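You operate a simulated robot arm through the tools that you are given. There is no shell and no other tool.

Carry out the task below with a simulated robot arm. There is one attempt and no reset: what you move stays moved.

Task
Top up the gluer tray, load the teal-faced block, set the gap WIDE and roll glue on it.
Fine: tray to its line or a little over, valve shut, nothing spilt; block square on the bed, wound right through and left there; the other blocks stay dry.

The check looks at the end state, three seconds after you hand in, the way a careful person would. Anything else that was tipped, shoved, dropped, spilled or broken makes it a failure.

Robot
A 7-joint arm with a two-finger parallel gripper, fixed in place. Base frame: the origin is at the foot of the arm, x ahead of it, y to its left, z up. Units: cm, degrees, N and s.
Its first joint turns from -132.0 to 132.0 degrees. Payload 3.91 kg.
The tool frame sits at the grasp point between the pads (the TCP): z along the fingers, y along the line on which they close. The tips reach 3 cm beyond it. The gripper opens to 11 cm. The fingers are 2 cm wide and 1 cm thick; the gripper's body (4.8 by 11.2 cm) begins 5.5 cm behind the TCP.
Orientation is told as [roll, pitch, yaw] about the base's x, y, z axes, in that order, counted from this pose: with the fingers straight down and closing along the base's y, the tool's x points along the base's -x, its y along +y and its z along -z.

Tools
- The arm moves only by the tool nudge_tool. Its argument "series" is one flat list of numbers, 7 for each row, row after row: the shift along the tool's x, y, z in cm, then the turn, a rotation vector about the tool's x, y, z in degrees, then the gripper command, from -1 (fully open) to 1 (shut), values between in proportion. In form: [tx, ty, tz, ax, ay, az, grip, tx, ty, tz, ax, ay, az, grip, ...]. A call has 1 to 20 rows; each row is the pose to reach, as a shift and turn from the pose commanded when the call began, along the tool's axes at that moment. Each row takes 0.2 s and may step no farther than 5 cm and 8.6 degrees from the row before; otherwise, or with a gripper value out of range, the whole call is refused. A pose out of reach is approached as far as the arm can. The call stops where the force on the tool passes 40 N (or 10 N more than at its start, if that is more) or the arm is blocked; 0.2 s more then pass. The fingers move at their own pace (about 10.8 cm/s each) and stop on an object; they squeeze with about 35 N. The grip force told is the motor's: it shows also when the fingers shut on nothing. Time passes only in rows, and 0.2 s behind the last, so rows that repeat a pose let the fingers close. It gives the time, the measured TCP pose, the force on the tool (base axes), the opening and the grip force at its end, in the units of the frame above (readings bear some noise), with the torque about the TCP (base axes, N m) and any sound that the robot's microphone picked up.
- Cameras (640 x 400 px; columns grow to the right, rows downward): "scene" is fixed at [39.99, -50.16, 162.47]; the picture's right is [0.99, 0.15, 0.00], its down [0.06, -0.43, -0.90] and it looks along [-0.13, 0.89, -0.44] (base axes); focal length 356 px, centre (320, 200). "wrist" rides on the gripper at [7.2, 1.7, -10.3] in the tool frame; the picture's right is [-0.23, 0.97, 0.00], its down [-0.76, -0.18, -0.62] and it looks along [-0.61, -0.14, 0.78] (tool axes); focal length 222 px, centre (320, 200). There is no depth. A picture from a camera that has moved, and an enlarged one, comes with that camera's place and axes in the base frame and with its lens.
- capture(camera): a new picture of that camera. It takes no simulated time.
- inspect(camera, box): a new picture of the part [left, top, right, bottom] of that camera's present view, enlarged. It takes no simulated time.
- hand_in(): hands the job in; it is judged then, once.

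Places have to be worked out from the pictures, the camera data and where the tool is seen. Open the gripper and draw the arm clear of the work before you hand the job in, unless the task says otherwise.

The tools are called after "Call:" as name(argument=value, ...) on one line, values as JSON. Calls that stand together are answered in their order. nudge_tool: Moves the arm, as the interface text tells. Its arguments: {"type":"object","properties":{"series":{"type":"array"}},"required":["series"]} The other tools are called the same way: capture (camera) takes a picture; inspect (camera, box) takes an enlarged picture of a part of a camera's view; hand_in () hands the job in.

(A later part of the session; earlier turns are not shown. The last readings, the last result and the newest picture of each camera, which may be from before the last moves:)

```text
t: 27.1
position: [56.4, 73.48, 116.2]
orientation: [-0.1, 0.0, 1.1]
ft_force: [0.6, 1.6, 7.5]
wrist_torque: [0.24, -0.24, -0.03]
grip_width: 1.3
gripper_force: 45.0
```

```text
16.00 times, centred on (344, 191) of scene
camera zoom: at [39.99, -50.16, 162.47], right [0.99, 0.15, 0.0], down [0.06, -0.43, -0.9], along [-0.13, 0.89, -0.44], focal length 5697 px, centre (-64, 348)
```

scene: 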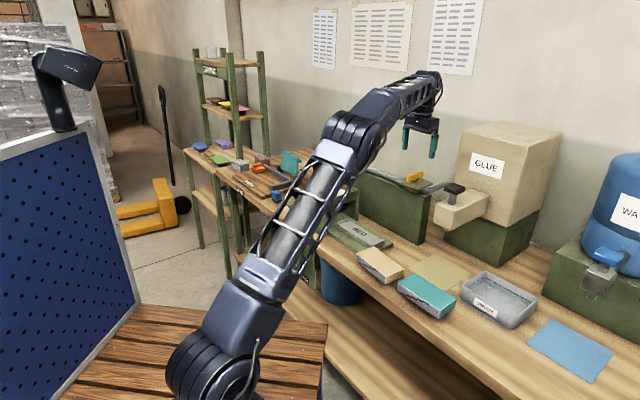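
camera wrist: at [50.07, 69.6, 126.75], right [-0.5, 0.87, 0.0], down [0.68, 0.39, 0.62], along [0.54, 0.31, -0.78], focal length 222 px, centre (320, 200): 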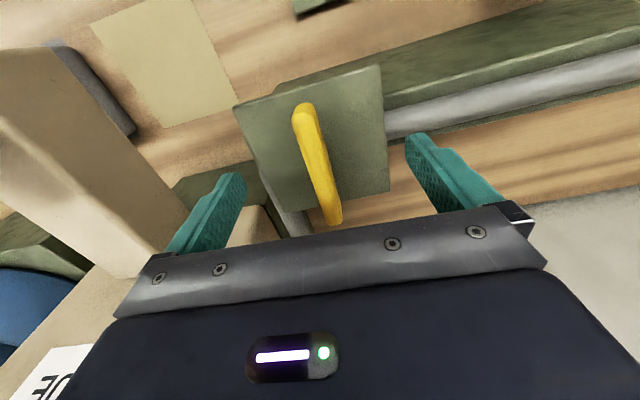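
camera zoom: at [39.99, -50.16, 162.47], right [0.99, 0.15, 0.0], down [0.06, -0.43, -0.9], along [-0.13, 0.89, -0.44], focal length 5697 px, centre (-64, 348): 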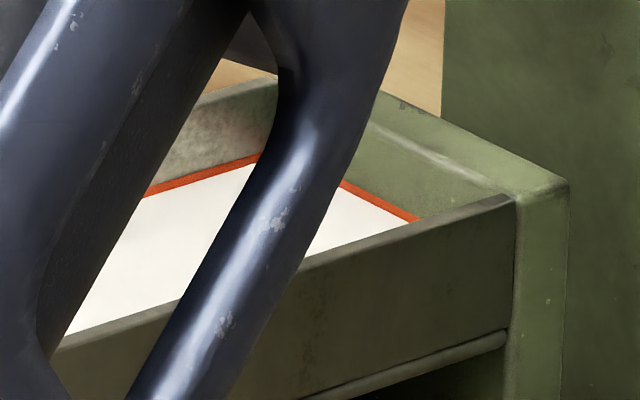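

The line is half covered. I'm holding about 1.2 s more so the level ends slightly over the line's middle, then closing in the same call.

Call:
nudge_tool(series=[0, 0, 0, 0, 0, 0, 1, 0, 0, 0, 0, 0, 0, 1, 0, 0, 0, 0, 0, 0, 1, 0, 0, 0, 0, 0, 0, 1, 0, 0, 0, 0, 0, 0, 1, -0.02, 0, 0, 0, 0, -7, 1, -0.04, 0.0, 0, 0, 0, -14, 1, -0.06, -0.02, 0, 0, 0, -21, 1, -0.06, -0.05, 0, 0, 0, -28, 1, -0.06, -0.08, 0, 0, 0, -35, 1, -0.05, -0.11, 0, 0, 0, -40, 1, -0.05, -0.12, 0, 0, 0, -43, 1])

Call:
inspect(camera="scene", box=[338, 187, 350, 194.5])

Call:
inspect(camera="scene", box=[380, 140, 460, 190])

```text
t: 29.7
position: [56.51, 73.35, 116.22]
orientation: [0.0, 0.1, 44.0]
ft_force: [1.8, -5.6, 10.0]
wrist_torque: [-0.2, 0.14, -0.02]
grip_width: 1.26
gripper_force: 44.9
```

```text
16.00 times, centred on (344, 191) of scene
camera zoom: at [39.99, -50.16, 162.47], right [0.99, 0.15, 0.0], down [0.06, -0.43, -0.9], along [-0.13, 0.89, -0.44], focal length 5697 px, centre (-64, 348)
```

zoom: 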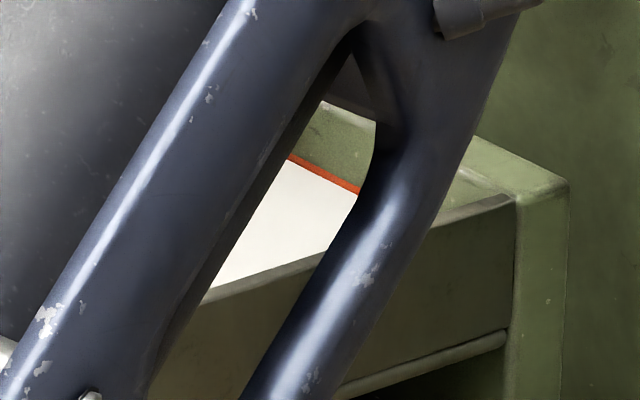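

```text
8.00 times, centred on (420, 165) of scene
camera zoom: at [39.99, -50.16, 162.47], right [0.99, 0.15, 0.0], down [0.06, -0.43, -0.9], along [-0.13, 0.89, -0.44], focal length 2849 px, centre (-480, 480)
```

zoom: 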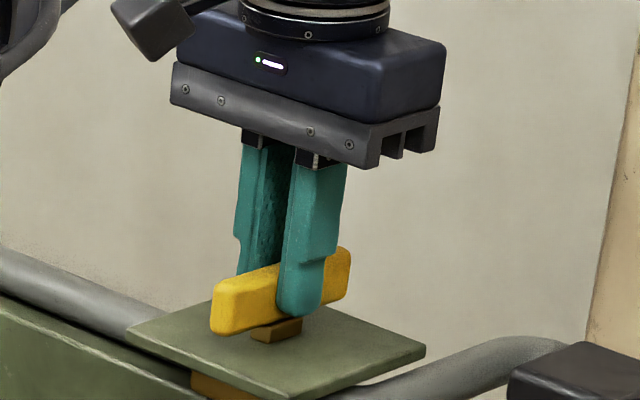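

The lever is back at its original angle. I'm pressing it lightly onto the stop to be sure it is shut, then letting go.

Call:
nudge_tool(series=[0, 0, 0, 0, 0, -1.5, 1, 0, 0, 0, 0, 0, -3, 1])

Call:
inspect(camera="scene", box=[380, 140, 460, 190])

```text
t: 30.3
position: [56.27, 73.39, 116.18]
orientation: [-0.1, 0.1, 46.9]
ft_force: [2.6, -3.4, 9.3]
wrist_torque: [0.01, -0.13, -1.15]
grip_width: 1.31
gripper_force: 44.6
```

```text
8.00 times, centred on (420, 165) of scene
camera zoom: at [39.99, -50.16, 162.47], right [0.99, 0.15, 0.0], down [0.06, -0.43, -0.9], along [-0.13, 0.89, -0.44], focal length 2849 px, centre (-480, 480)
```

zoom: 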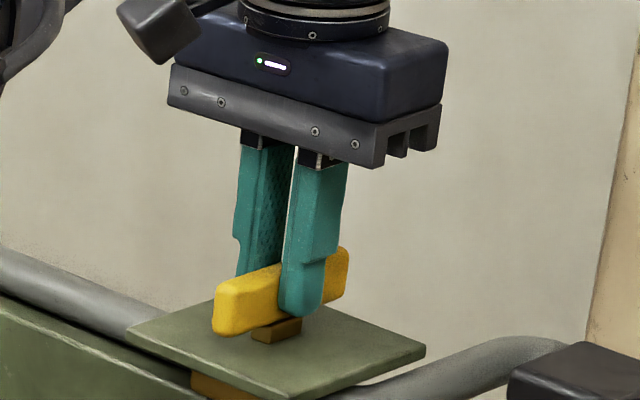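

The torque rose to 1.15 N m, so the lever is on its closed stop. I'm unloading the twist, opening the fingers and rising clear.

Call:
nudge_tool(series=[0, 0, 0, 0, 0, 2, 1, 0, 0, 0, 0, 0, 2, 0.5, 0, 0, 0, 0, 0, 2, 0, 0, 0, 0, 0, 0, 2, -0.5, 0, 0, -2, 0, 0, 2, -0.5, 0, 0, -6, 0, 0, 2, -0.5, 0, 0, -10, 0, 0, 2, -0.5])

Call:
inspect(camera="scene", box=[380, 140, 460, 190])

Call:
capture(camera="wrist")

```text
t: 31.9
position: [56.45, 73.41, 126.23]
orientation: [-0.1, 0.2, 45.1]
ft_force: [0.7, 0.4, -1.1]
wrist_torque: [-0.01, 0.01, 0.02]
grip_width: 8.25
gripper_force: 0.1
```

```text
8.00 times, centred on (420, 165) of scene
camera zoom: at [39.99, -50.16, 162.47], right [0.99, 0.15, 0.0], down [0.06, -0.43, -0.9], along [-0.13, 0.89, -0.44], focal length 2849 px, centre (-480, 480)
```

zoom: 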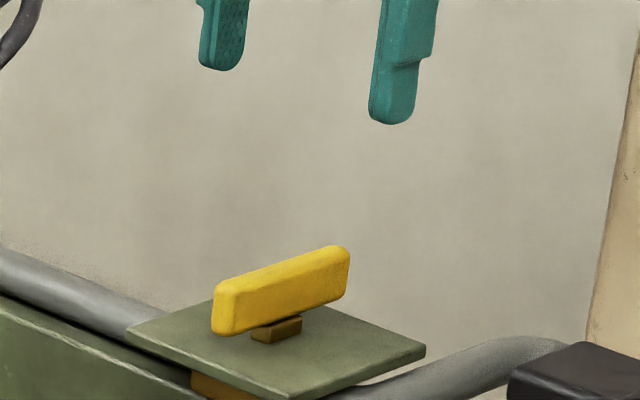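

```text
taken
camera wrist: at [50.21, 69.49, 136.72], right [-0.53, 0.85, 0.0], down [0.67, 0.41, 0.62], along [0.53, 0.33, -0.78], focal length 222 px, centre (320, 200)
```

wrist: 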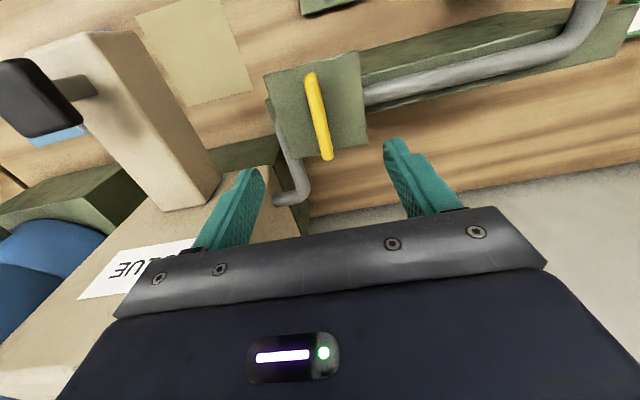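

The valve handle is back exactly as it was at the start. I'm moving over the teal block and turning the tool so it closes across the block's width, with the camera on the side away from the gluer.

Call:
nudge_tool(series=[2.25, -2.56, 0.4, 0, 0, -8, -0.5, 4.5, -5.1, 0.8, 0, 0, -16, -0.5, 6.75, -7.7, 1.2, 0, 0, -24, -0.5, 9, -10.25, 1.6, 0, 0, -32, -0.5, 11.2, -12.8, 2, 0, 0, -40, -0.5, 13.5, -15.4, 2.4, 0, 0, -48, -0.5, 15.7, -17.9, 2.8, 0, 0, -56, -0.5, 18, -20.5, 3.2, 0, 0, -64, -0.5, 20.2, -23.1, 3.6, 0, 0, -72, -1, 22.5, -25.6, 4, 0, 0, -80, -1, 24.7, -28.2, 4.5, 0, 0, -88, -1])

Call:
capture(camera="wrist")

Call:
capture(camera="scene")

Call:
inspect(camera="scene", box=[310, 170, 370, 207.5])

```text
t: 34.3
position: [58.95, 35.95, 121.7]
orientation: [0.1, 0.0, 133.1]
ft_force: [-0.8, 0.4, -0.3]
wrist_torque: [-0.06, 0.02, -0.04]
grip_width: 11.01
gripper_force: 0.0
```

```text
taken
camera wrist: at [62.8, 29.55, 132.21], right [-0.87, -0.5, 0.0], down [-0.39, 0.68, 0.62], along [-0.31, 0.54, -0.78], focal length 222 px, centre (320, 200)
```

wrist: 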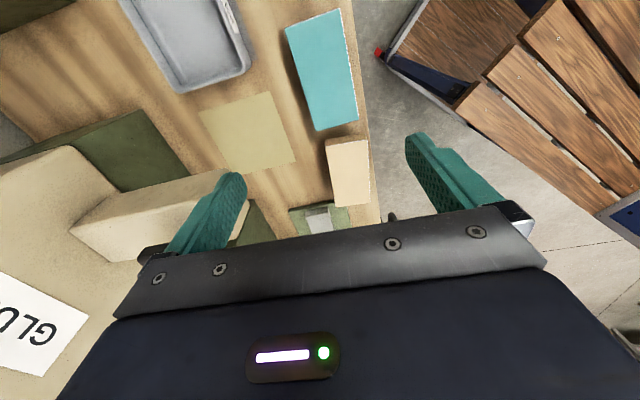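

```text
taken
```

scene: 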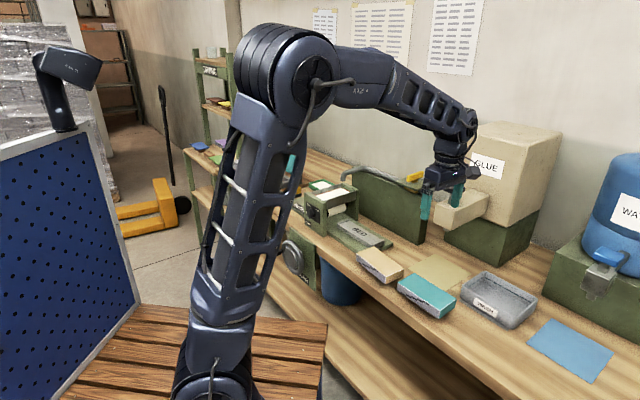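

```text
10.67 times, centred on (340, 189) of scene
camera zoom: at [39.99, -50.16, 162.47], right [0.99, 0.15, 0.0], down [0.06, -0.43, -0.9], along [-0.13, 0.89, -0.44], focal length 3798 px, centre (107, 320)
```

zoom: 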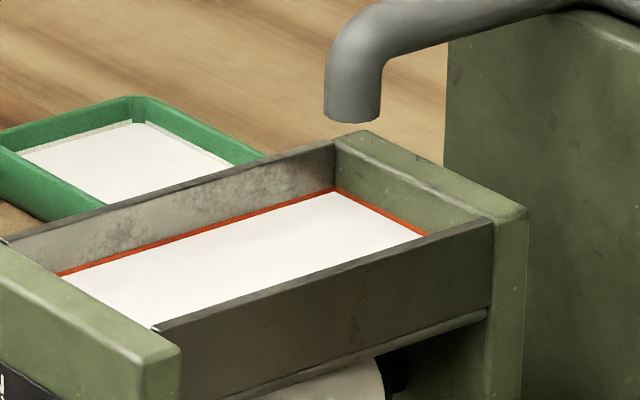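

Call:
inspect(camera="scene", box=[316, 180, 340, 195])

Call:
inspect(camera="scene", box=[334, 180, 358, 195])

Call:
inspect(camera="scene", box=[300, 180, 380, 230])

Call:
inspect(camera="wrist", box=[240, 0, 400, 100])

```text
16.00 times, centred on (328, 188) of scene
camera zoom: at [39.99, -50.16, 162.47], right [0.99, 0.15, 0.0], down [0.06, -0.43, -0.9], along [-0.13, 0.89, -0.44], focal length 5697 px, centre (192, 400)
```

zoom: 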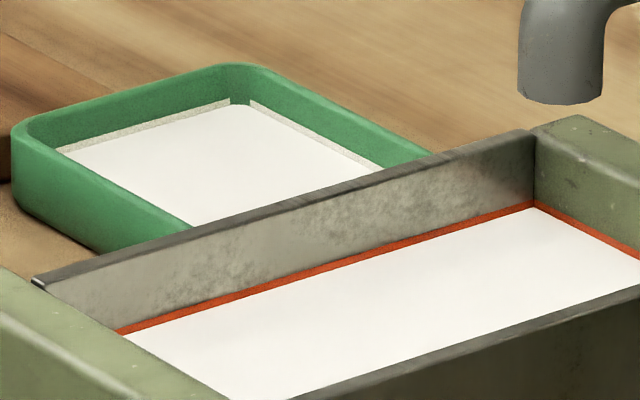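

```text
16.00 times, centred on (346, 188) of scene
camera zoom: at [39.99, -50.16, 162.47], right [0.99, 0.15, 0.0], down [0.06, -0.43, -0.9], along [-0.13, 0.89, -0.44], focal length 5697 px, centre (-96, 400)
```

zoom: 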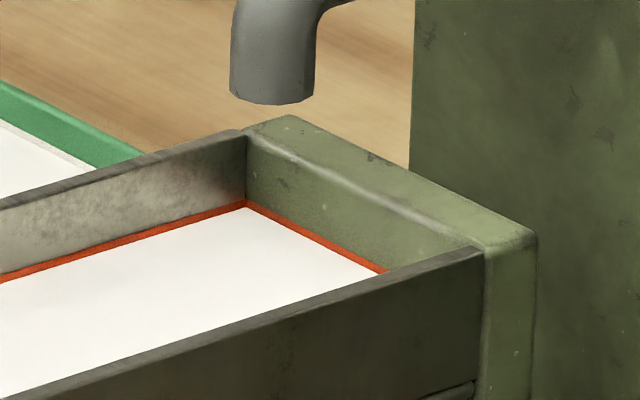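

```text
8.00 times, centred on (340, 205) of scene
camera zoom: at [39.99, -50.16, 162.47], right [0.99, 0.15, 0.0], down [0.06, -0.43, -0.9], along [-0.13, 0.89, -0.44], focal length 2849 px, centre (160, 160)
```

zoom: 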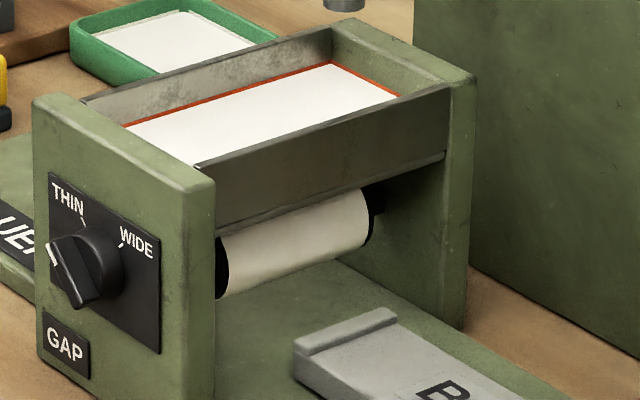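

```text
4.00 times, centred on (320, 50) of wrist
camera zoom: at [62.8, 29.55, 132.21], right [-0.87, -0.5, 0.0], down [-0.39, 0.68, 0.62], along [-0.31, 0.54, -0.78], focal length 888 px, centre (320, 800)
```

zoom: 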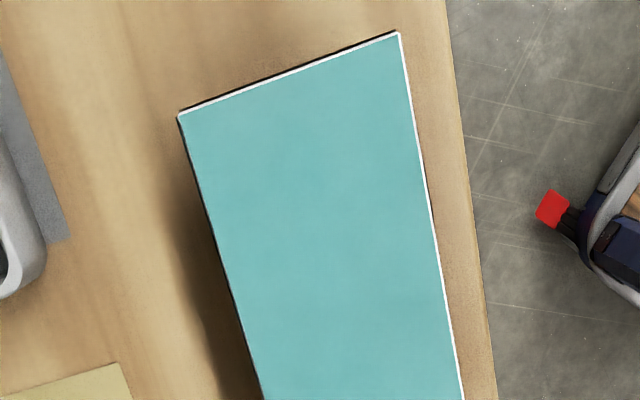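

The tray is now filled to the middle of its line, the spout isn't dripping and the roller is wetted. I'm lowering over the teal block to place it precisely, and taking a close look at the knob.

Call:
nudge_tool(series=[0.15, 0.25, 4.1, 0, 0, 0, -1, 0.3, 0.5, 8.2, 0, 0, 0, -1, 0.45, 0.75, 12.3, 0, 0, 0, -1, 0.6, 1.0, 16.4, 0, 0, 0, -1])

Call:
capture(camera="wrist")

Call:
inspect(camera="scene", box=[370, 240, 490, 315])

Call:
inspect(camera="scene", box=[300, 190, 340, 215])

```text
t: 35.3
position: [58.73, 34.7, 105.37]
orientation: [0.0, 0.0, 133.0]
ft_force: [-0.4, -0.4, 0.0]
wrist_torque: [0.0, -0.02, -0.01]
grip_width: 11.02
gripper_force: 0.2
```

```text
taken
camera wrist: at [62.45, 28.27, 115.84], right [-0.87, -0.5, 0.0], down [-0.39, 0.68, 0.62], along [-0.31, 0.54, -0.78], focal length 222 px, centre (320, 200)
```

wrist: 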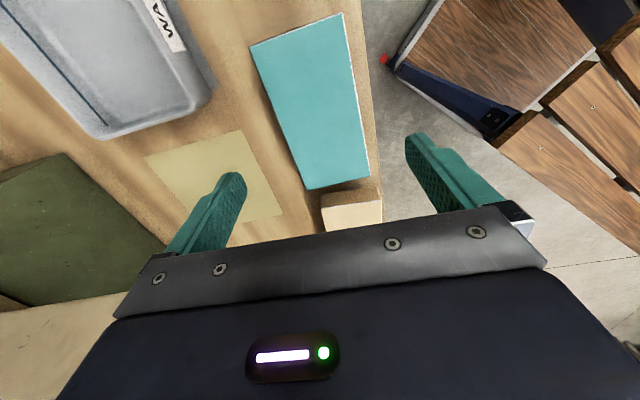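

```text
5.33 times, centred on (430, 278) of scene
camera zoom: at [39.99, -50.16, 162.47], right [0.99, 0.15, 0.0], down [0.06, -0.43, -0.9], along [-0.13, 0.89, -0.44], focal length 1899 px, centre (-267, -213)
```

zoom: 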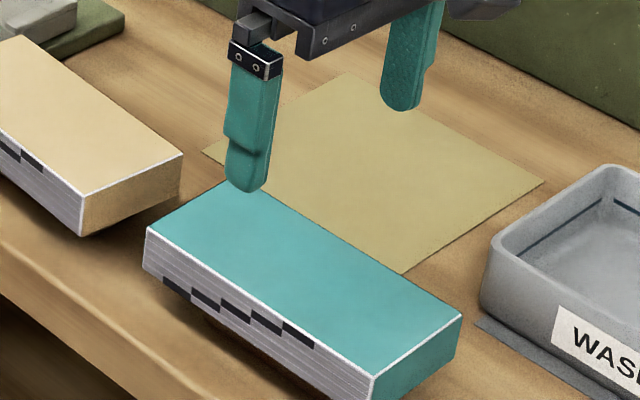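

```text
16.00 times, centred on (320, 202) of scene
camera zoom: at [39.99, -50.16, 162.47], right [0.99, 0.15, 0.0], down [0.06, -0.43, -0.9], along [-0.13, 0.89, -0.44], focal length 5697 px, centre (320, 160)
```

zoom: 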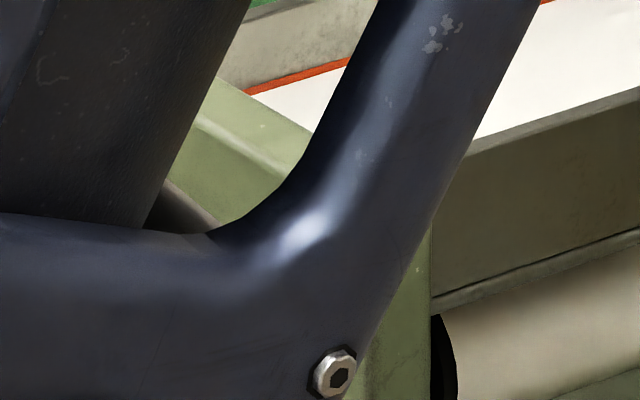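

These are book blocks, the teal one about 15.5 × 8 cm. Before I pick it up, I'll tilt the wrist to look straight at the bed, the roller gap and the knob.

Call:
nudge_tool(series=[-3.16, -1.1, -1.32, 0, -8, 0, -1, -6.32, -2.2, -2.64, 0, -16, 0, -1, -9.5, -3.3, -3.96, 0, -24, 0, -1, -12.64, -4.4, -5.28, 0, -32, 0, -1, -15.8, -5.5, -6.6, 0, -40, 0, -1])

Call:
capture(camera="wrist")

Call:
inspect(camera="wrist", box=[240, 80, 400, 180])

```text
t: 36.5
position: [51.84, 50.25, 111.92]
orientation: [0.2, -40.0, 132.9]
ft_force: [-1.0, 0.4, 0.8]
wrist_torque: [-0.02, -0.06, -0.01]
grip_width: 11.02
gripper_force: 0.1
```

```text
taken
camera wrist: at [59.01, 40.09, 115.34], right [-0.83, -0.54, 0.15], down [0.01, 0.26, 0.97], along [-0.56, 0.8, -0.21], focal length 222 px, centre (320, 200)
```

wrist: 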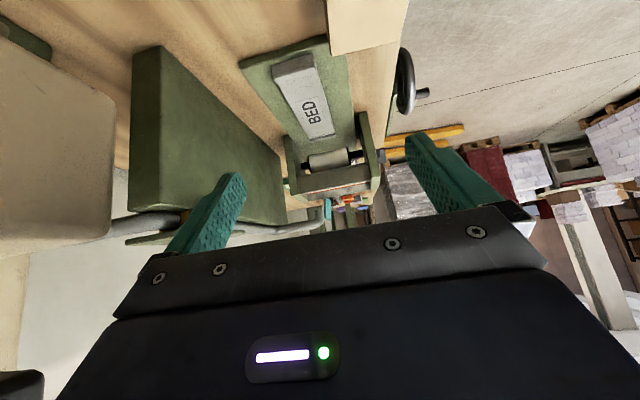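

```text
4.00 times, centred on (320, 130) of wrist
camera zoom: at [59.01, 40.09, 115.34], right [-0.83, -0.54, 0.15], down [0.01, 0.26, 0.97], along [-0.56, 0.8, -0.21], focal length 888 px, centre (320, 480)
```

zoom: 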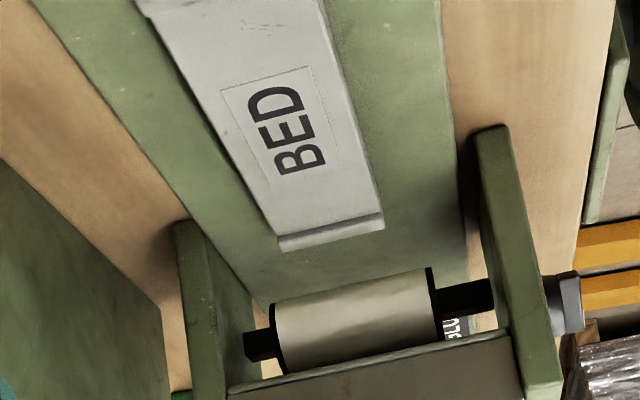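

Call:
inspect(camera="scene", box=[392, 270, 464, 322])

Call:
inspect(camera="scene", box=[320, 200, 400, 250])

Call:
inspect(camera="scene", box=[300, 190, 340, 215])

Call:
inspect(camera="wrist", box=[260, 30, 420, 130])

Call:
inspect(camera="scene", box=[260, 230, 340, 280])

```text
7.69 times, centred on (428, 296) of scene
camera zoom: at [39.99, -50.16, 162.47], right [0.99, 0.15, 0.0], down [0.06, -0.43, -0.9], along [-0.13, 0.89, -0.44], focal length 2739 px, centre (-511, -538)
```

zoom: 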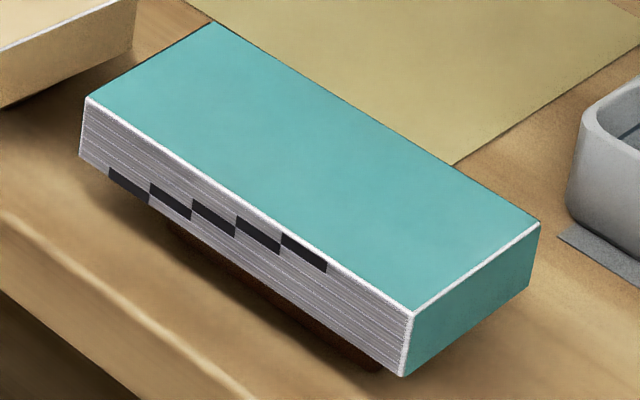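

```text
8.00 times, centred on (360, 225) of scene
camera zoom: at [39.99, -50.16, 162.47], right [0.99, 0.15, 0.0], down [0.06, -0.43, -0.9], along [-0.13, 0.89, -0.44], focal length 2849 px, centre (0, 0)
```

zoom: 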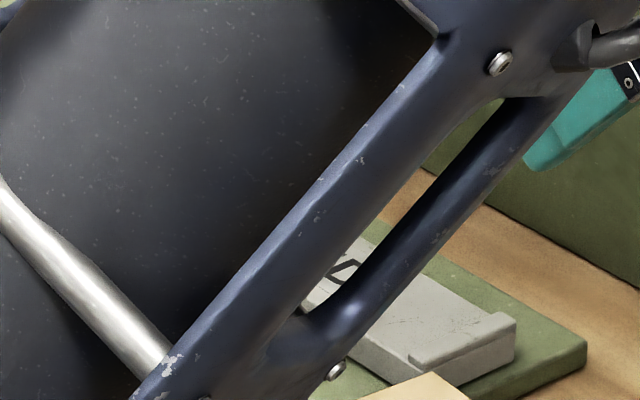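

```text
16.00 times, centred on (320, 202) of scene
camera zoom: at [39.99, -50.16, 162.47], right [0.99, 0.15, 0.0], down [0.06, -0.43, -0.9], along [-0.13, 0.89, -0.44], focal length 5697 px, centre (320, 160)
```

zoom: 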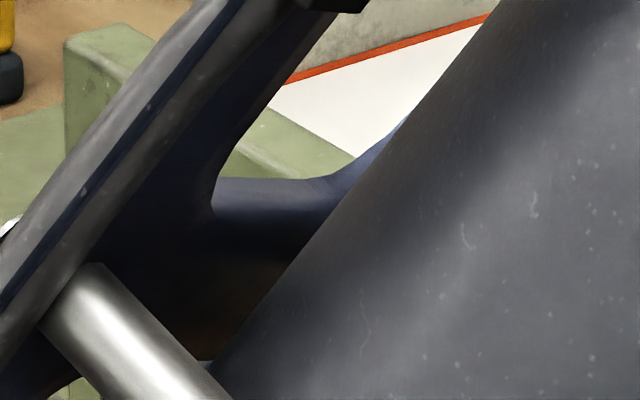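

```text
4.00 times, centred on (340, 80) of wrist
camera zoom: at [59.01, 40.09, 115.34], right [-0.83, -0.54, 0.15], down [0.01, 0.26, 0.97], along [-0.56, 0.8, -0.21], focal length 888 px, centre (240, 680)
```

zoom: 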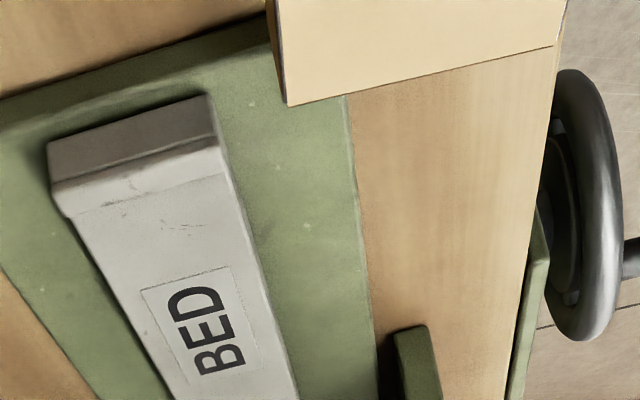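

```text
8.00 times, centred on (300, 255) of scene
camera zoom: at [39.99, -50.16, 162.47], right [0.99, 0.15, 0.0], down [0.06, -0.43, -0.9], along [-0.13, 0.89, -0.44], focal length 2849 px, centre (480, -240)
```

zoom: 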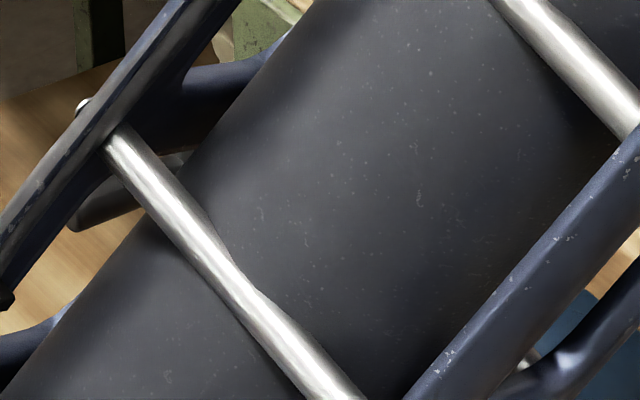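

The block overhangs a small riser, and the bed has a raised lip at each end, about 20 cm apart. I'm returning upright above the teal block.

Call:
nudge_tool(series=[3.6, 1.1, -0.7, 0, 8, 0, -1, 7.2, 2.2, -1.4, 0, 16, 0, -1, 10.8, 3.3, -2.1, 0, 24, 0, -1, 14.4, 4.4, -2.8, 0, 32, 0, -1, 17.9, 5.57, -3.4, 0, 40, 0, -1])

Call:
capture(camera="wrist")

Call:
inspect(camera="wrist", box=[220, 0, 420, 125])

```text
t: 37.7
position: [58.58, 34.7, 103.03]
orientation: [0.1, 0.1, 133.0]
ft_force: [-0.5, -1.1, 0.3]
wrist_torque: [0.0, -0.02, 0.01]
grip_width: 11.01
gripper_force: 0.1
```

```text
taken
camera wrist: at [62.41, 28.22, 113.52], right [-0.87, -0.5, 0.0], down [-0.39, 0.68, 0.62], along [-0.31, 0.54, -0.78], focal length 222 px, centre (320, 200)
```

wrist: 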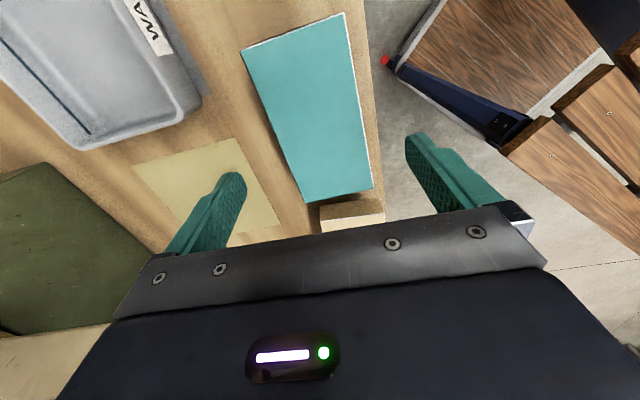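

```text
3.20 times, centred on (320, 62) of wrist
camera zoom: at [62.41, 28.22, 113.52], right [-0.87, -0.5, 0.0], down [-0.39, 0.68, 0.62], along [-0.31, 0.54, -0.78], focal length 711 px, centre (320, 640)
```

zoom: 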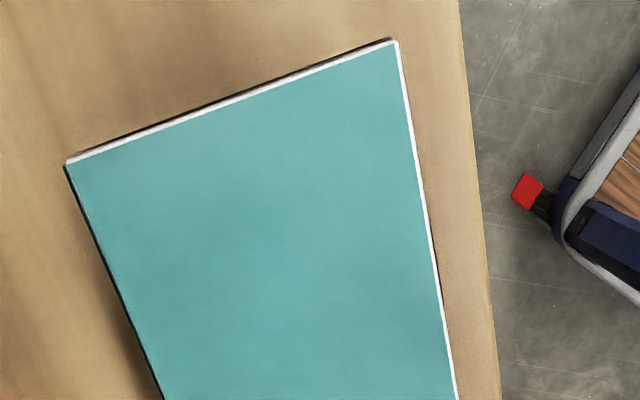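

The block is centred at about (58.6, 35.0) with its top near z 93.6 and its long axis near 135°. I'm descending around it with tips near z 91, above the bench at about 88.7.

Call:
nudge_tool(series=[-0.1, -0.1, 3, 0, 0, -1, -1, -0.22, -0.2, 6, 0, 0, -2, -1, -0.22, -0.2, 8, 0, 0, -2, -1, -0.22, -0.2, 9.1, 0, 0, -2, -1])

Call:
inspect(camera="scene", box=[380, 255, 476, 315])

Call:
capture(camera="wrist")

```text
t: 38.7
position: [58.65, 34.91, 93.83]
orientation: [0.2, -0.1, 135.0]
ft_force: [0.0, 0.5, -0.4]
wrist_torque: [0.0, 0.0, -0.01]
grip_width: 11.01
gripper_force: 0.2
```

```text
6.67 times, centred on (428, 285) of scene
camera zoom: at [39.99, -50.16, 162.47], right [0.99, 0.15, 0.0], down [0.06, -0.43, -0.9], along [-0.13, 0.89, -0.44], focal length 2374 px, centre (-400, -367)
```

zoom: 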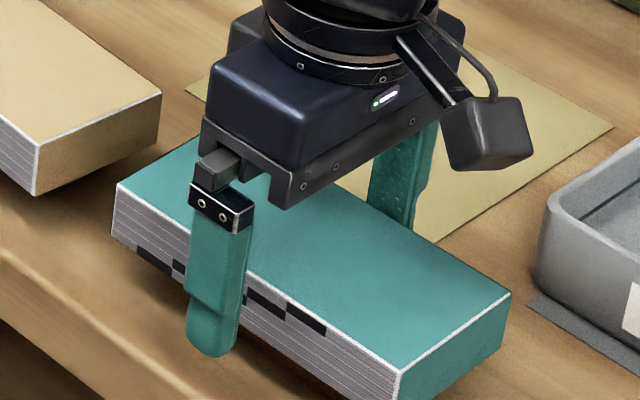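

```text
taken
camera wrist: at [62.61, 28.6, 104.44], right [-0.85, -0.53, 0.0], down [-0.41, 0.67, 0.62], along [-0.33, 0.53, -0.78], focal length 222 px, centre (320, 200)
```

wrist: 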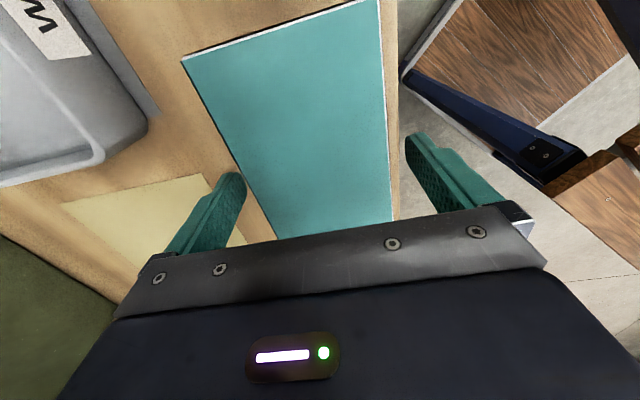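

The fingers straddle the block symmetrically, so I'm closing on it.

Call:
nudge_tool(series=[0, 0, 0, 0, 0, 0, -0.6, 0, 0, 0, 0, 0, 0, 0, 0, 0, 0, 0, 0, 0, 0.6, 0, 0, 0, 0, 0, 0, 1, 0, 0, 0, 0, 0, 0, 1])

Call:
inspect(camera="scene", box=[380, 255, 476, 315])

Call:
capture(camera="wrist")

```text
t: 39.9
position: [58.52, 34.9, 93.95]
orientation: [0.2, -0.1, 135.0]
ft_force: [-0.5, -0.6, 0.2]
wrist_torque: [-0.02, -0.03, 0.0]
grip_width: 7.76
gripper_force: 34.9
```

```text
6.67 times, centred on (428, 285) of scene
camera zoom: at [39.99, -50.16, 162.47], right [0.99, 0.15, 0.0], down [0.06, -0.43, -0.9], along [-0.13, 0.89, -0.44], focal length 2374 px, centre (-400, -367)
```

zoom: 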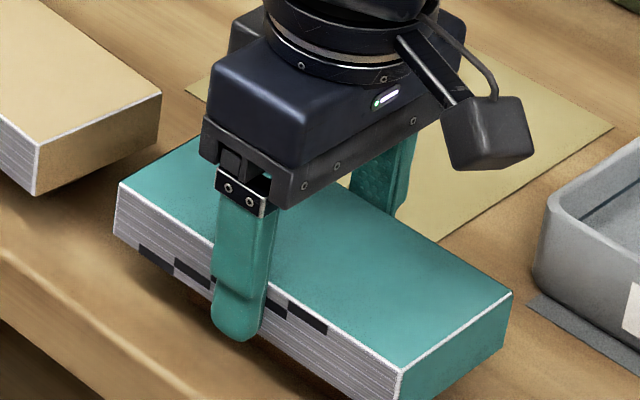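

```text
taken
camera wrist: at [62.63, 28.6, 104.47], right [-0.85, -0.53, 0.0], down [-0.41, 0.67, 0.62], along [-0.33, 0.53, -0.78], focal length 222 px, centre (320, 200)
```

wrist: 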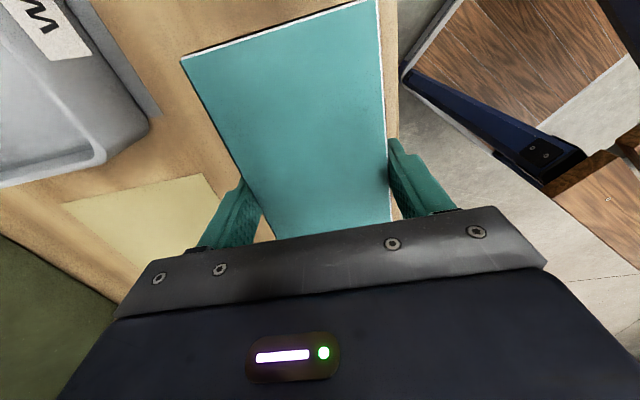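

It's gripped at 7.76 cm. I'm lifting slowly.

Call:
nudge_tool(series=[0, 0, -1, 0, 0, 0, 1, 0, 0, -3, 0, 0, 0, 1, 0, 0, -6, 0, 0, 0, 1, 0, 0, -9, 0, 0, 0, 1, 0, 0, -12, 0, 0, 0, 1, 0, 0, -14, 0, 0, 0, 1])

Call:
capture(camera="scene")

Call:
capture(camera="wrist")

Call:
inspect(camera="scene", box=[340, 200, 500, 320])

```text
t: 41.3
position: [58.54, 34.99, 107.94]
orientation: [0.2, 0.0, 134.9]
ft_force: [0.4, 0.2, -2.9]
wrist_torque: [0.01, 0.01, 0.03]
grip_width: 7.78
gripper_force: 35.4
```

```text
taken
```

scene: 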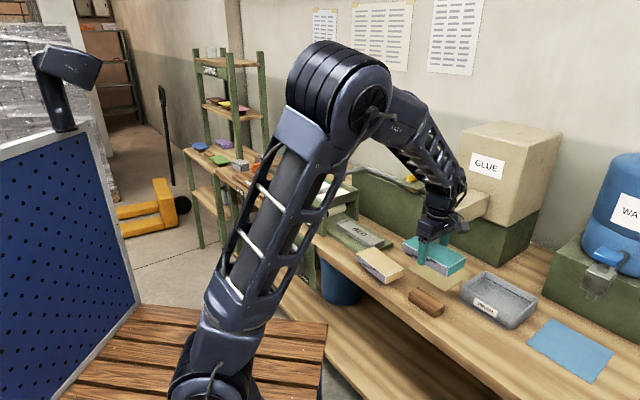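

```text
taken
camera wrist: at [62.63, 28.61, 118.48], right [-0.85, -0.53, 0.0], down [-0.41, 0.67, 0.62], along [-0.33, 0.53, -0.78], focal length 222 px, centre (320, 200)
```

wrist: 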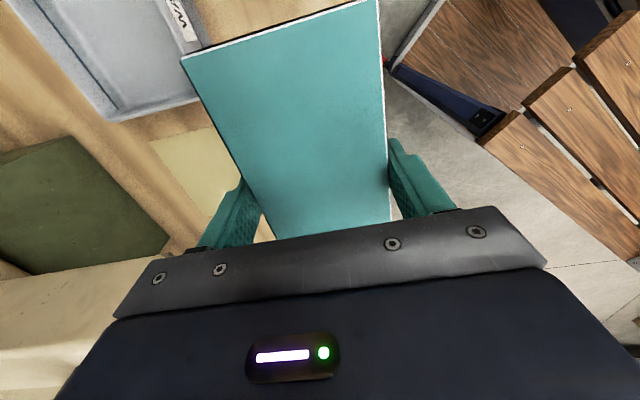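

```text
3.33 times, centred on (420, 260) of scene
camera zoom: at [39.99, -50.16, 162.47], right [0.99, 0.15, 0.0], down [0.06, -0.43, -0.9], along [-0.13, 0.89, -0.44], focal length 1187 px, centre (-13, 0)
```

zoom: 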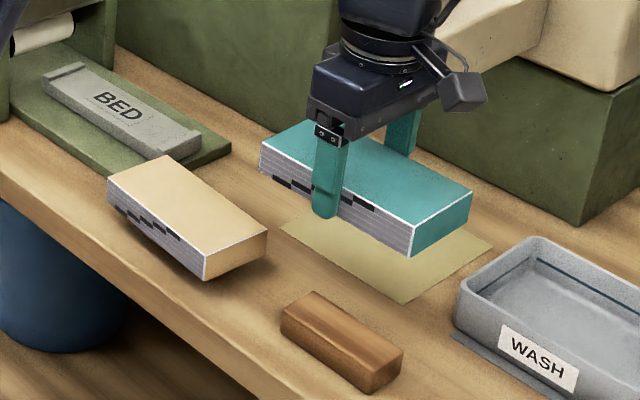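

The block is up and weighs about 0.3 kg. I'm carrying it high over the beige block to just short of the bed, where the wrist camera can still see the bed's near lip.

Call:
nudge_tool(series=[-4.29, -1.23, 0.25, 0, 0, 0, 1, -8.58, -2.45, 0.5, 0, 0, 0, 1, -12.87, -3.68, 0.75, 0, 0, 0, 1, -17.16, -4.9, 1, 0, 0, 0, 1, -21.45, -6.13, 1.25, 0, 0, 0, 1, -25.74, -7.36, 1.5, 0, 0, 0, 1, -30.03, -8.58, 1.75, 0, 0, 0, 1, -34.33, -9.81, 2, 0, 0, 0, 1])

Call:
capture(camera="wrist")

Call:
capture(camera="scene")

```text
t: 43.1
position: [41.32, 66.16, 106.02]
orientation: [0.1, 0.1, 135.0]
ft_force: [1.2, -1.1, -2.0]
wrist_torque: [0.05, 0.04, 0.0]
grip_width: 7.78
gripper_force: 34.9
```

```text
taken
camera wrist: at [45.36, 59.75, 116.47], right [-0.85, -0.53, 0.0], down [-0.41, 0.67, 0.62], along [-0.33, 0.53, -0.78], focal length 222 px, centre (320, 200)
```

wrist: 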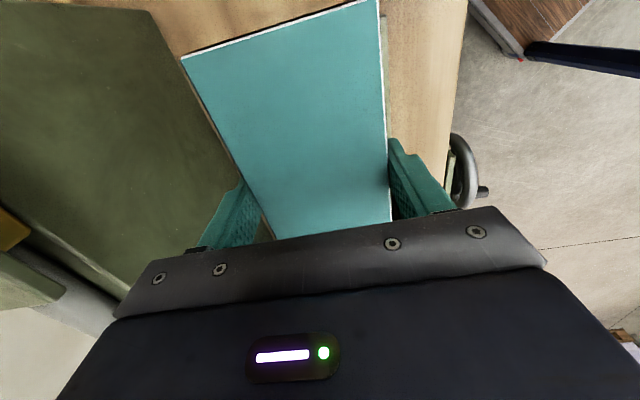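

```text
taken
```

scene: 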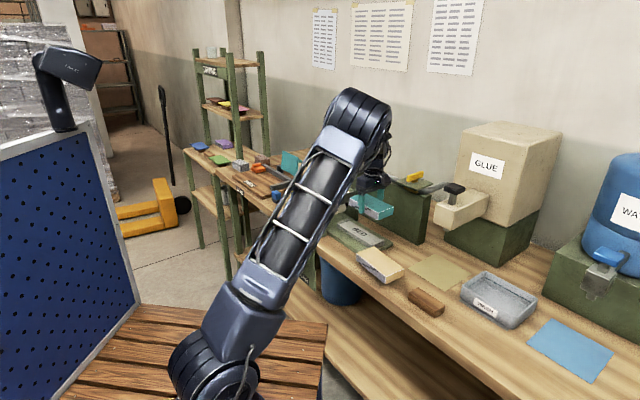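

Call:
inspect(camera="scene", box=[325, 195, 405, 245])

Call:
inspect(camera="scene", box=[325, 160, 421, 220])

```text
8.00 times, centred on (365, 220) of scene
camera zoom: at [39.99, -50.16, 162.47], right [0.99, 0.15, 0.0], down [0.06, -0.43, -0.9], along [-0.13, 0.89, -0.44], focal length 2849 px, centre (-40, 40)
```

zoom: 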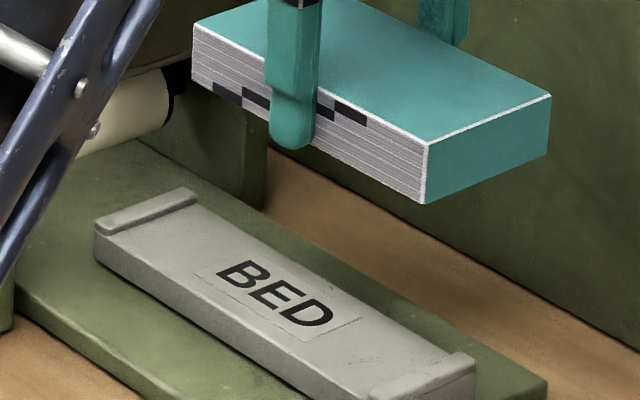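

```text
6.67 times, centred on (373, 190) of scene
camera zoom: at [39.99, -50.16, 162.47], right [0.99, 0.15, 0.0], down [0.06, -0.43, -0.9], along [-0.13, 0.89, -0.44], focal length 2374 px, centre (-33, 267)
```

zoom: 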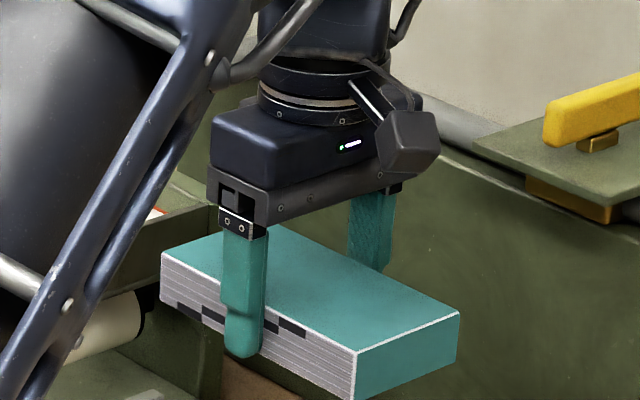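

Call:
inspect(camera="scene", box=[334, 216, 358, 231])

Call:
inspect(camera="scene", box=[364, 234, 396, 254])

Call:
inspect(camera="scene", box=[346, 192, 370, 207])

Call:
inspect(camera="scene", box=[372, 204, 396, 219])

```text
16.00 times, centred on (346, 224) of scene
camera zoom: at [39.99, -50.16, 162.47], right [0.99, 0.15, 0.0], down [0.06, -0.43, -0.9], along [-0.13, 0.89, -0.44], focal length 5697 px, centre (-96, -176)
```

zoom: 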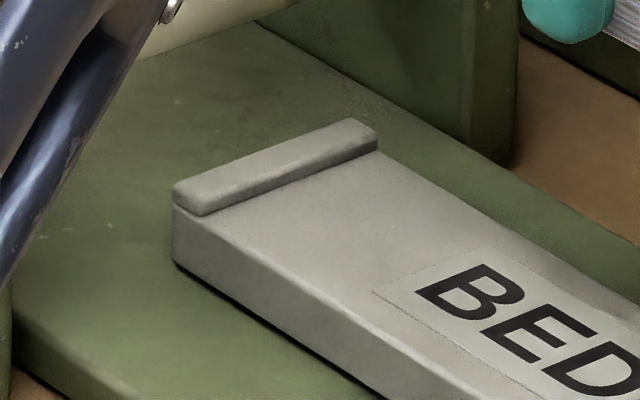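

```text
16.00 times, centred on (380, 244) of scene
camera zoom: at [39.99, -50.16, 162.47], right [0.99, 0.15, 0.0], down [0.06, -0.43, -0.9], along [-0.13, 0.89, -0.44], focal length 5697 px, centre (-640, -504)
```

zoom: 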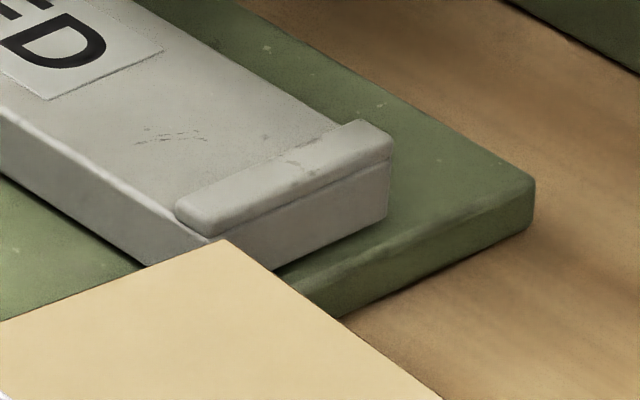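

```text
16.00 times, centred on (358, 200) of scene
camera zoom: at [39.99, -50.16, 162.47], right [0.99, 0.15, 0.0], down [0.06, -0.43, -0.9], along [-0.13, 0.89, -0.44], focal length 5697 px, centre (-288, 208)
```

zoom: 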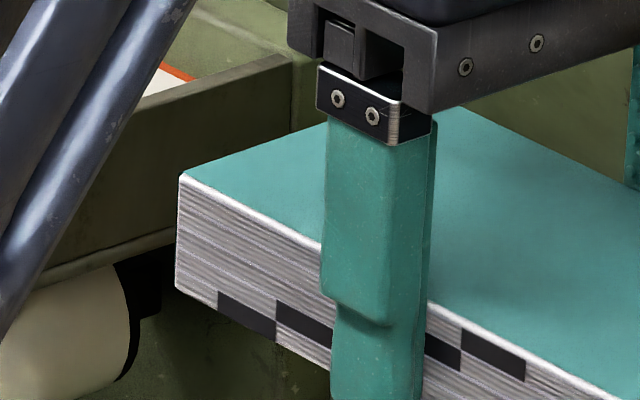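

```text
16.00 times, centred on (384, 212) of scene
camera zoom: at [39.99, -50.16, 162.47], right [0.99, 0.15, 0.0], down [0.06, -0.43, -0.9], along [-0.13, 0.89, -0.44], focal length 5697 px, centre (-704, 16)
```

zoom: 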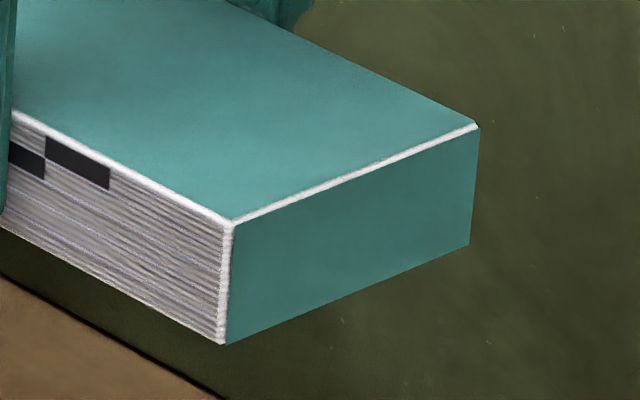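

Comparing scene zooms, the bed's inner span runs from about (31.1, 76.7) to (44.1, 63.2), centre (37.5, 70). Its axis is slightly steeper than the block's. I'm moving over it and stopping about 4 cm above to compare the edges.

Call:
nudge_tool(series=[-1.8, 0, 2, 0, 0, 0.5, 1, -3.5, 0, 4, 0, 0, 1, 1, -5.3, -0.04, 6, 0, 0, 1.3, 1, -5.3, -0.04, 8, 0, 0, 1.3, 1])

Call:
inspect(camera="scene", box=[325, 195, 405, 245])

Call:
inspect(camera="scene", box=[334, 210, 366, 230])

Call:
inspect(camera="scene", box=[354, 222, 386, 242])

```text
t: 44.1
position: [37.48, 69.92, 97.99]
orientation: [0.1, -0.1, 133.8]
ft_force: [0.9, 0.6, -2.4]
wrist_torque: [-0.01, 0.04, 0.0]
grip_width: 7.77
gripper_force: 35.3
```

```text
8.00 times, centred on (365, 220) of scene
camera zoom: at [39.99, -50.16, 162.47], right [0.99, 0.15, 0.0], down [0.06, -0.43, -0.9], along [-0.13, 0.89, -0.44], focal length 2849 px, centre (-40, 40)
```

zoom: 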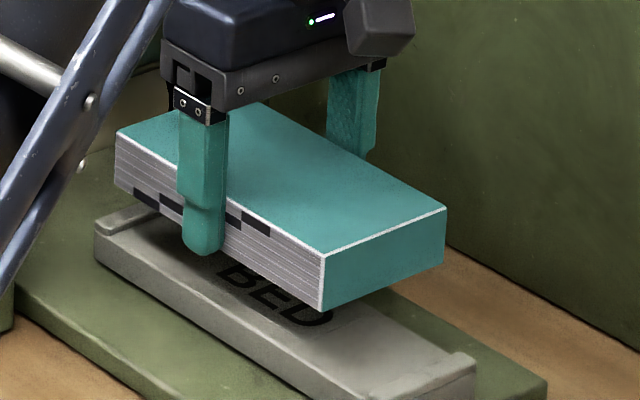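

```text
16.00 times, centred on (350, 220) of scene
camera zoom: at [39.99, -50.16, 162.47], right [0.99, 0.15, 0.0], down [0.06, -0.43, -0.9], along [-0.13, 0.89, -0.44], focal length 5697 px, centre (-160, -120)
```

zoom: 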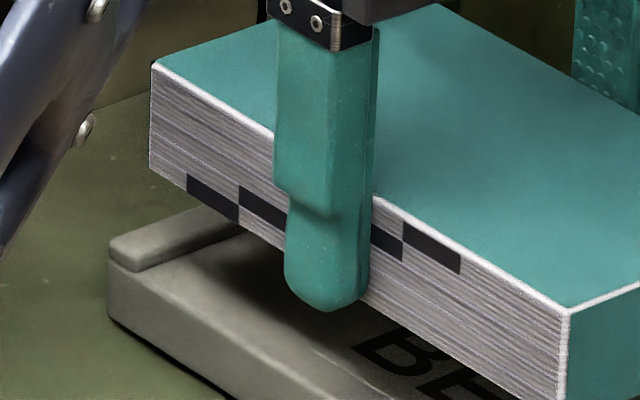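

```text
16.00 times, centred on (370, 232) of scene
camera zoom: at [39.99, -50.16, 162.47], right [0.99, 0.15, 0.0], down [0.06, -0.43, -0.9], along [-0.13, 0.89, -0.44], focal length 5697 px, centre (-480, -312)
```

zoom: 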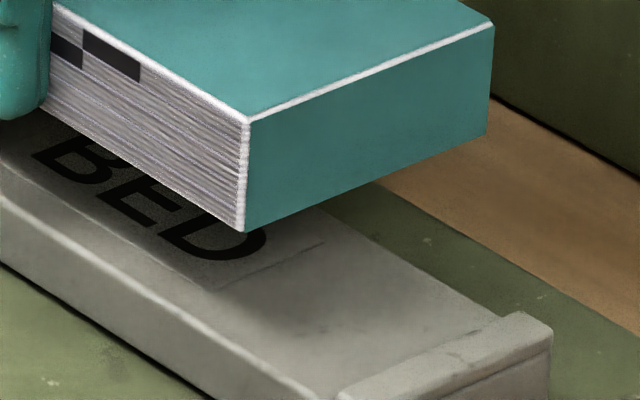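

The block and bed edges are now parallel to within about half a degree. I'm lowering most of the remaining way.

Call:
nudge_tool(series=[0, 0, 1.2, 0, 0, 0, 1, 0, 0, 2.2, 0, 0, 0, 1, 0, 0, 2.9, 0, 0, 0, 1])

Call:
inspect(camera="scene", box=[325, 200, 405, 250])

Call:
inspect(camera="scene", box=[334, 212, 366, 232])

Call:
inspect(camera="scene", box=[356, 228, 388, 248])

```text
t: 44.9
position: [37.57, 69.95, 94.95]
orientation: [0.1, -0.1, 133.7]
ft_force: [-0.1, -0.2, -1.9]
wrist_torque: [-0.01, 0.04, 0.0]
grip_width: 7.8
gripper_force: 34.9
```

```text
8.00 times, centred on (365, 225) of scene
camera zoom: at [39.99, -50.16, 162.47], right [0.99, 0.15, 0.0], down [0.06, -0.43, -0.9], along [-0.13, 0.89, -0.44], focal length 2849 px, centre (-40, 0)
```

zoom: 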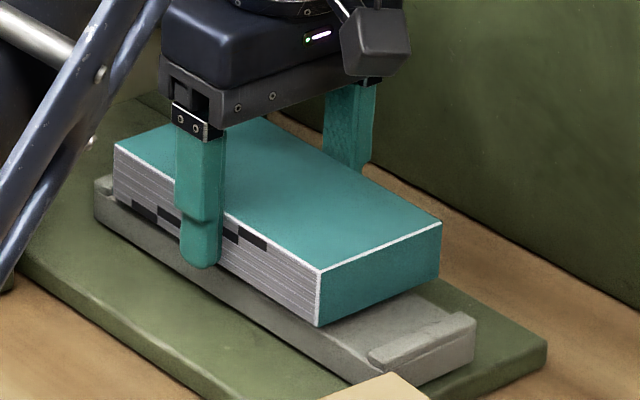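

```text
16.00 times, centred on (350, 222) of scene
camera zoom: at [39.99, -50.16, 162.47], right [0.99, 0.15, 0.0], down [0.06, -0.43, -0.9], along [-0.13, 0.89, -0.44], focal length 5697 px, centre (-160, -152)
```

zoom: 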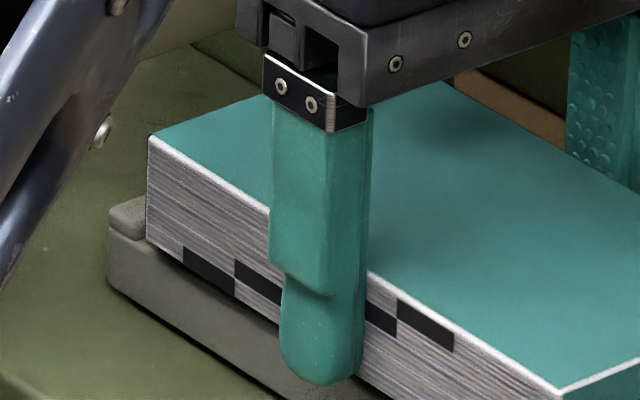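

```text
16.00 times, centred on (372, 238) of scene
camera zoom: at [39.99, -50.16, 162.47], right [0.99, 0.15, 0.0], down [0.06, -0.43, -0.9], along [-0.13, 0.89, -0.44], focal length 5697 px, centre (-512, -408)
```

zoom: 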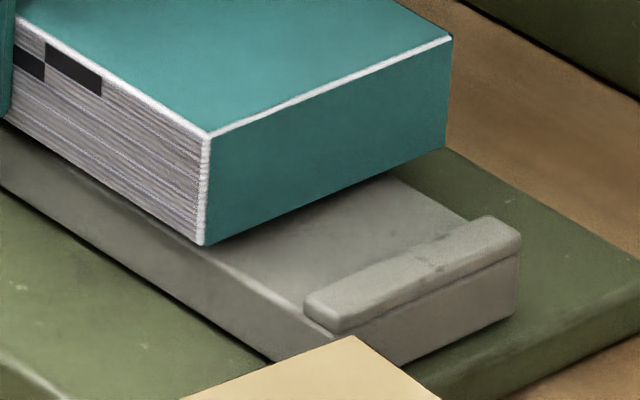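

There is about 1.7–2 cm of margin to each lip, and the block is centred across the bed. I'm lowering the last centimetre in small steps to contact.

Call:
nudge_tool(series=[0, 0, 0.3, 0, 0, 0, 1, 0, 0, 0.5, 0, 0, 0, 1, 0, 0, 0.65, 0, 0, 0, 1])

Call:
inspect(camera="scene", box=[356, 228, 388, 248])

```text
t: 45.7
position: [37.38, 69.94, 94.64]
orientation: [0.0, -0.1, 133.7]
ft_force: [0.1, -2.2, 14.3]
wrist_torque: [-0.84, -0.18, 0.1]
grip_width: 7.78
gripper_force: 34.9
```

```text
16.00 times, centred on (372, 238) of scene
camera zoom: at [39.99, -50.16, 162.47], right [0.99, 0.15, 0.0], down [0.06, -0.43, -0.9], along [-0.13, 0.89, -0.44], focal length 5697 px, centre (-512, -408)
```

zoom: 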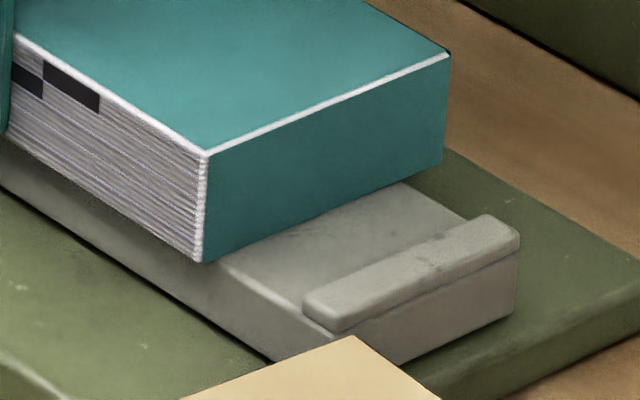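

Contact: about 17 N with the TCP at 94.64, so the block bottom is on the bed. I'm easing off the push, then opening the fingers slowly.

Call:
nudge_tool(series=[0, 0, -0.2, 0, 0, 0, 1, 0, 0, -0.2, 0, 0, 0, 1])

Call:
inspect(camera="scene", box=[325, 200, 405, 250])

```text
t: 46.3
position: [37.36, 69.93, 94.44]
orientation: [0.2, 0.0, 133.6]
ft_force: [0.7, -0.1, -0.7]
wrist_torque: [0.04, 0.07, 0.01]
grip_width: 7.77
gripper_force: 34.8
```

```text
8.00 times, centred on (365, 225) of scene
camera zoom: at [39.99, -50.16, 162.47], right [0.99, 0.15, 0.0], down [0.06, -0.43, -0.9], along [-0.13, 0.89, -0.44], focal length 2849 px, centre (-40, 0)
```

zoom: 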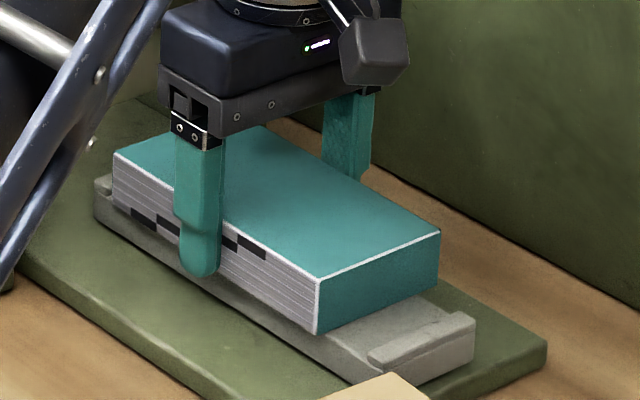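

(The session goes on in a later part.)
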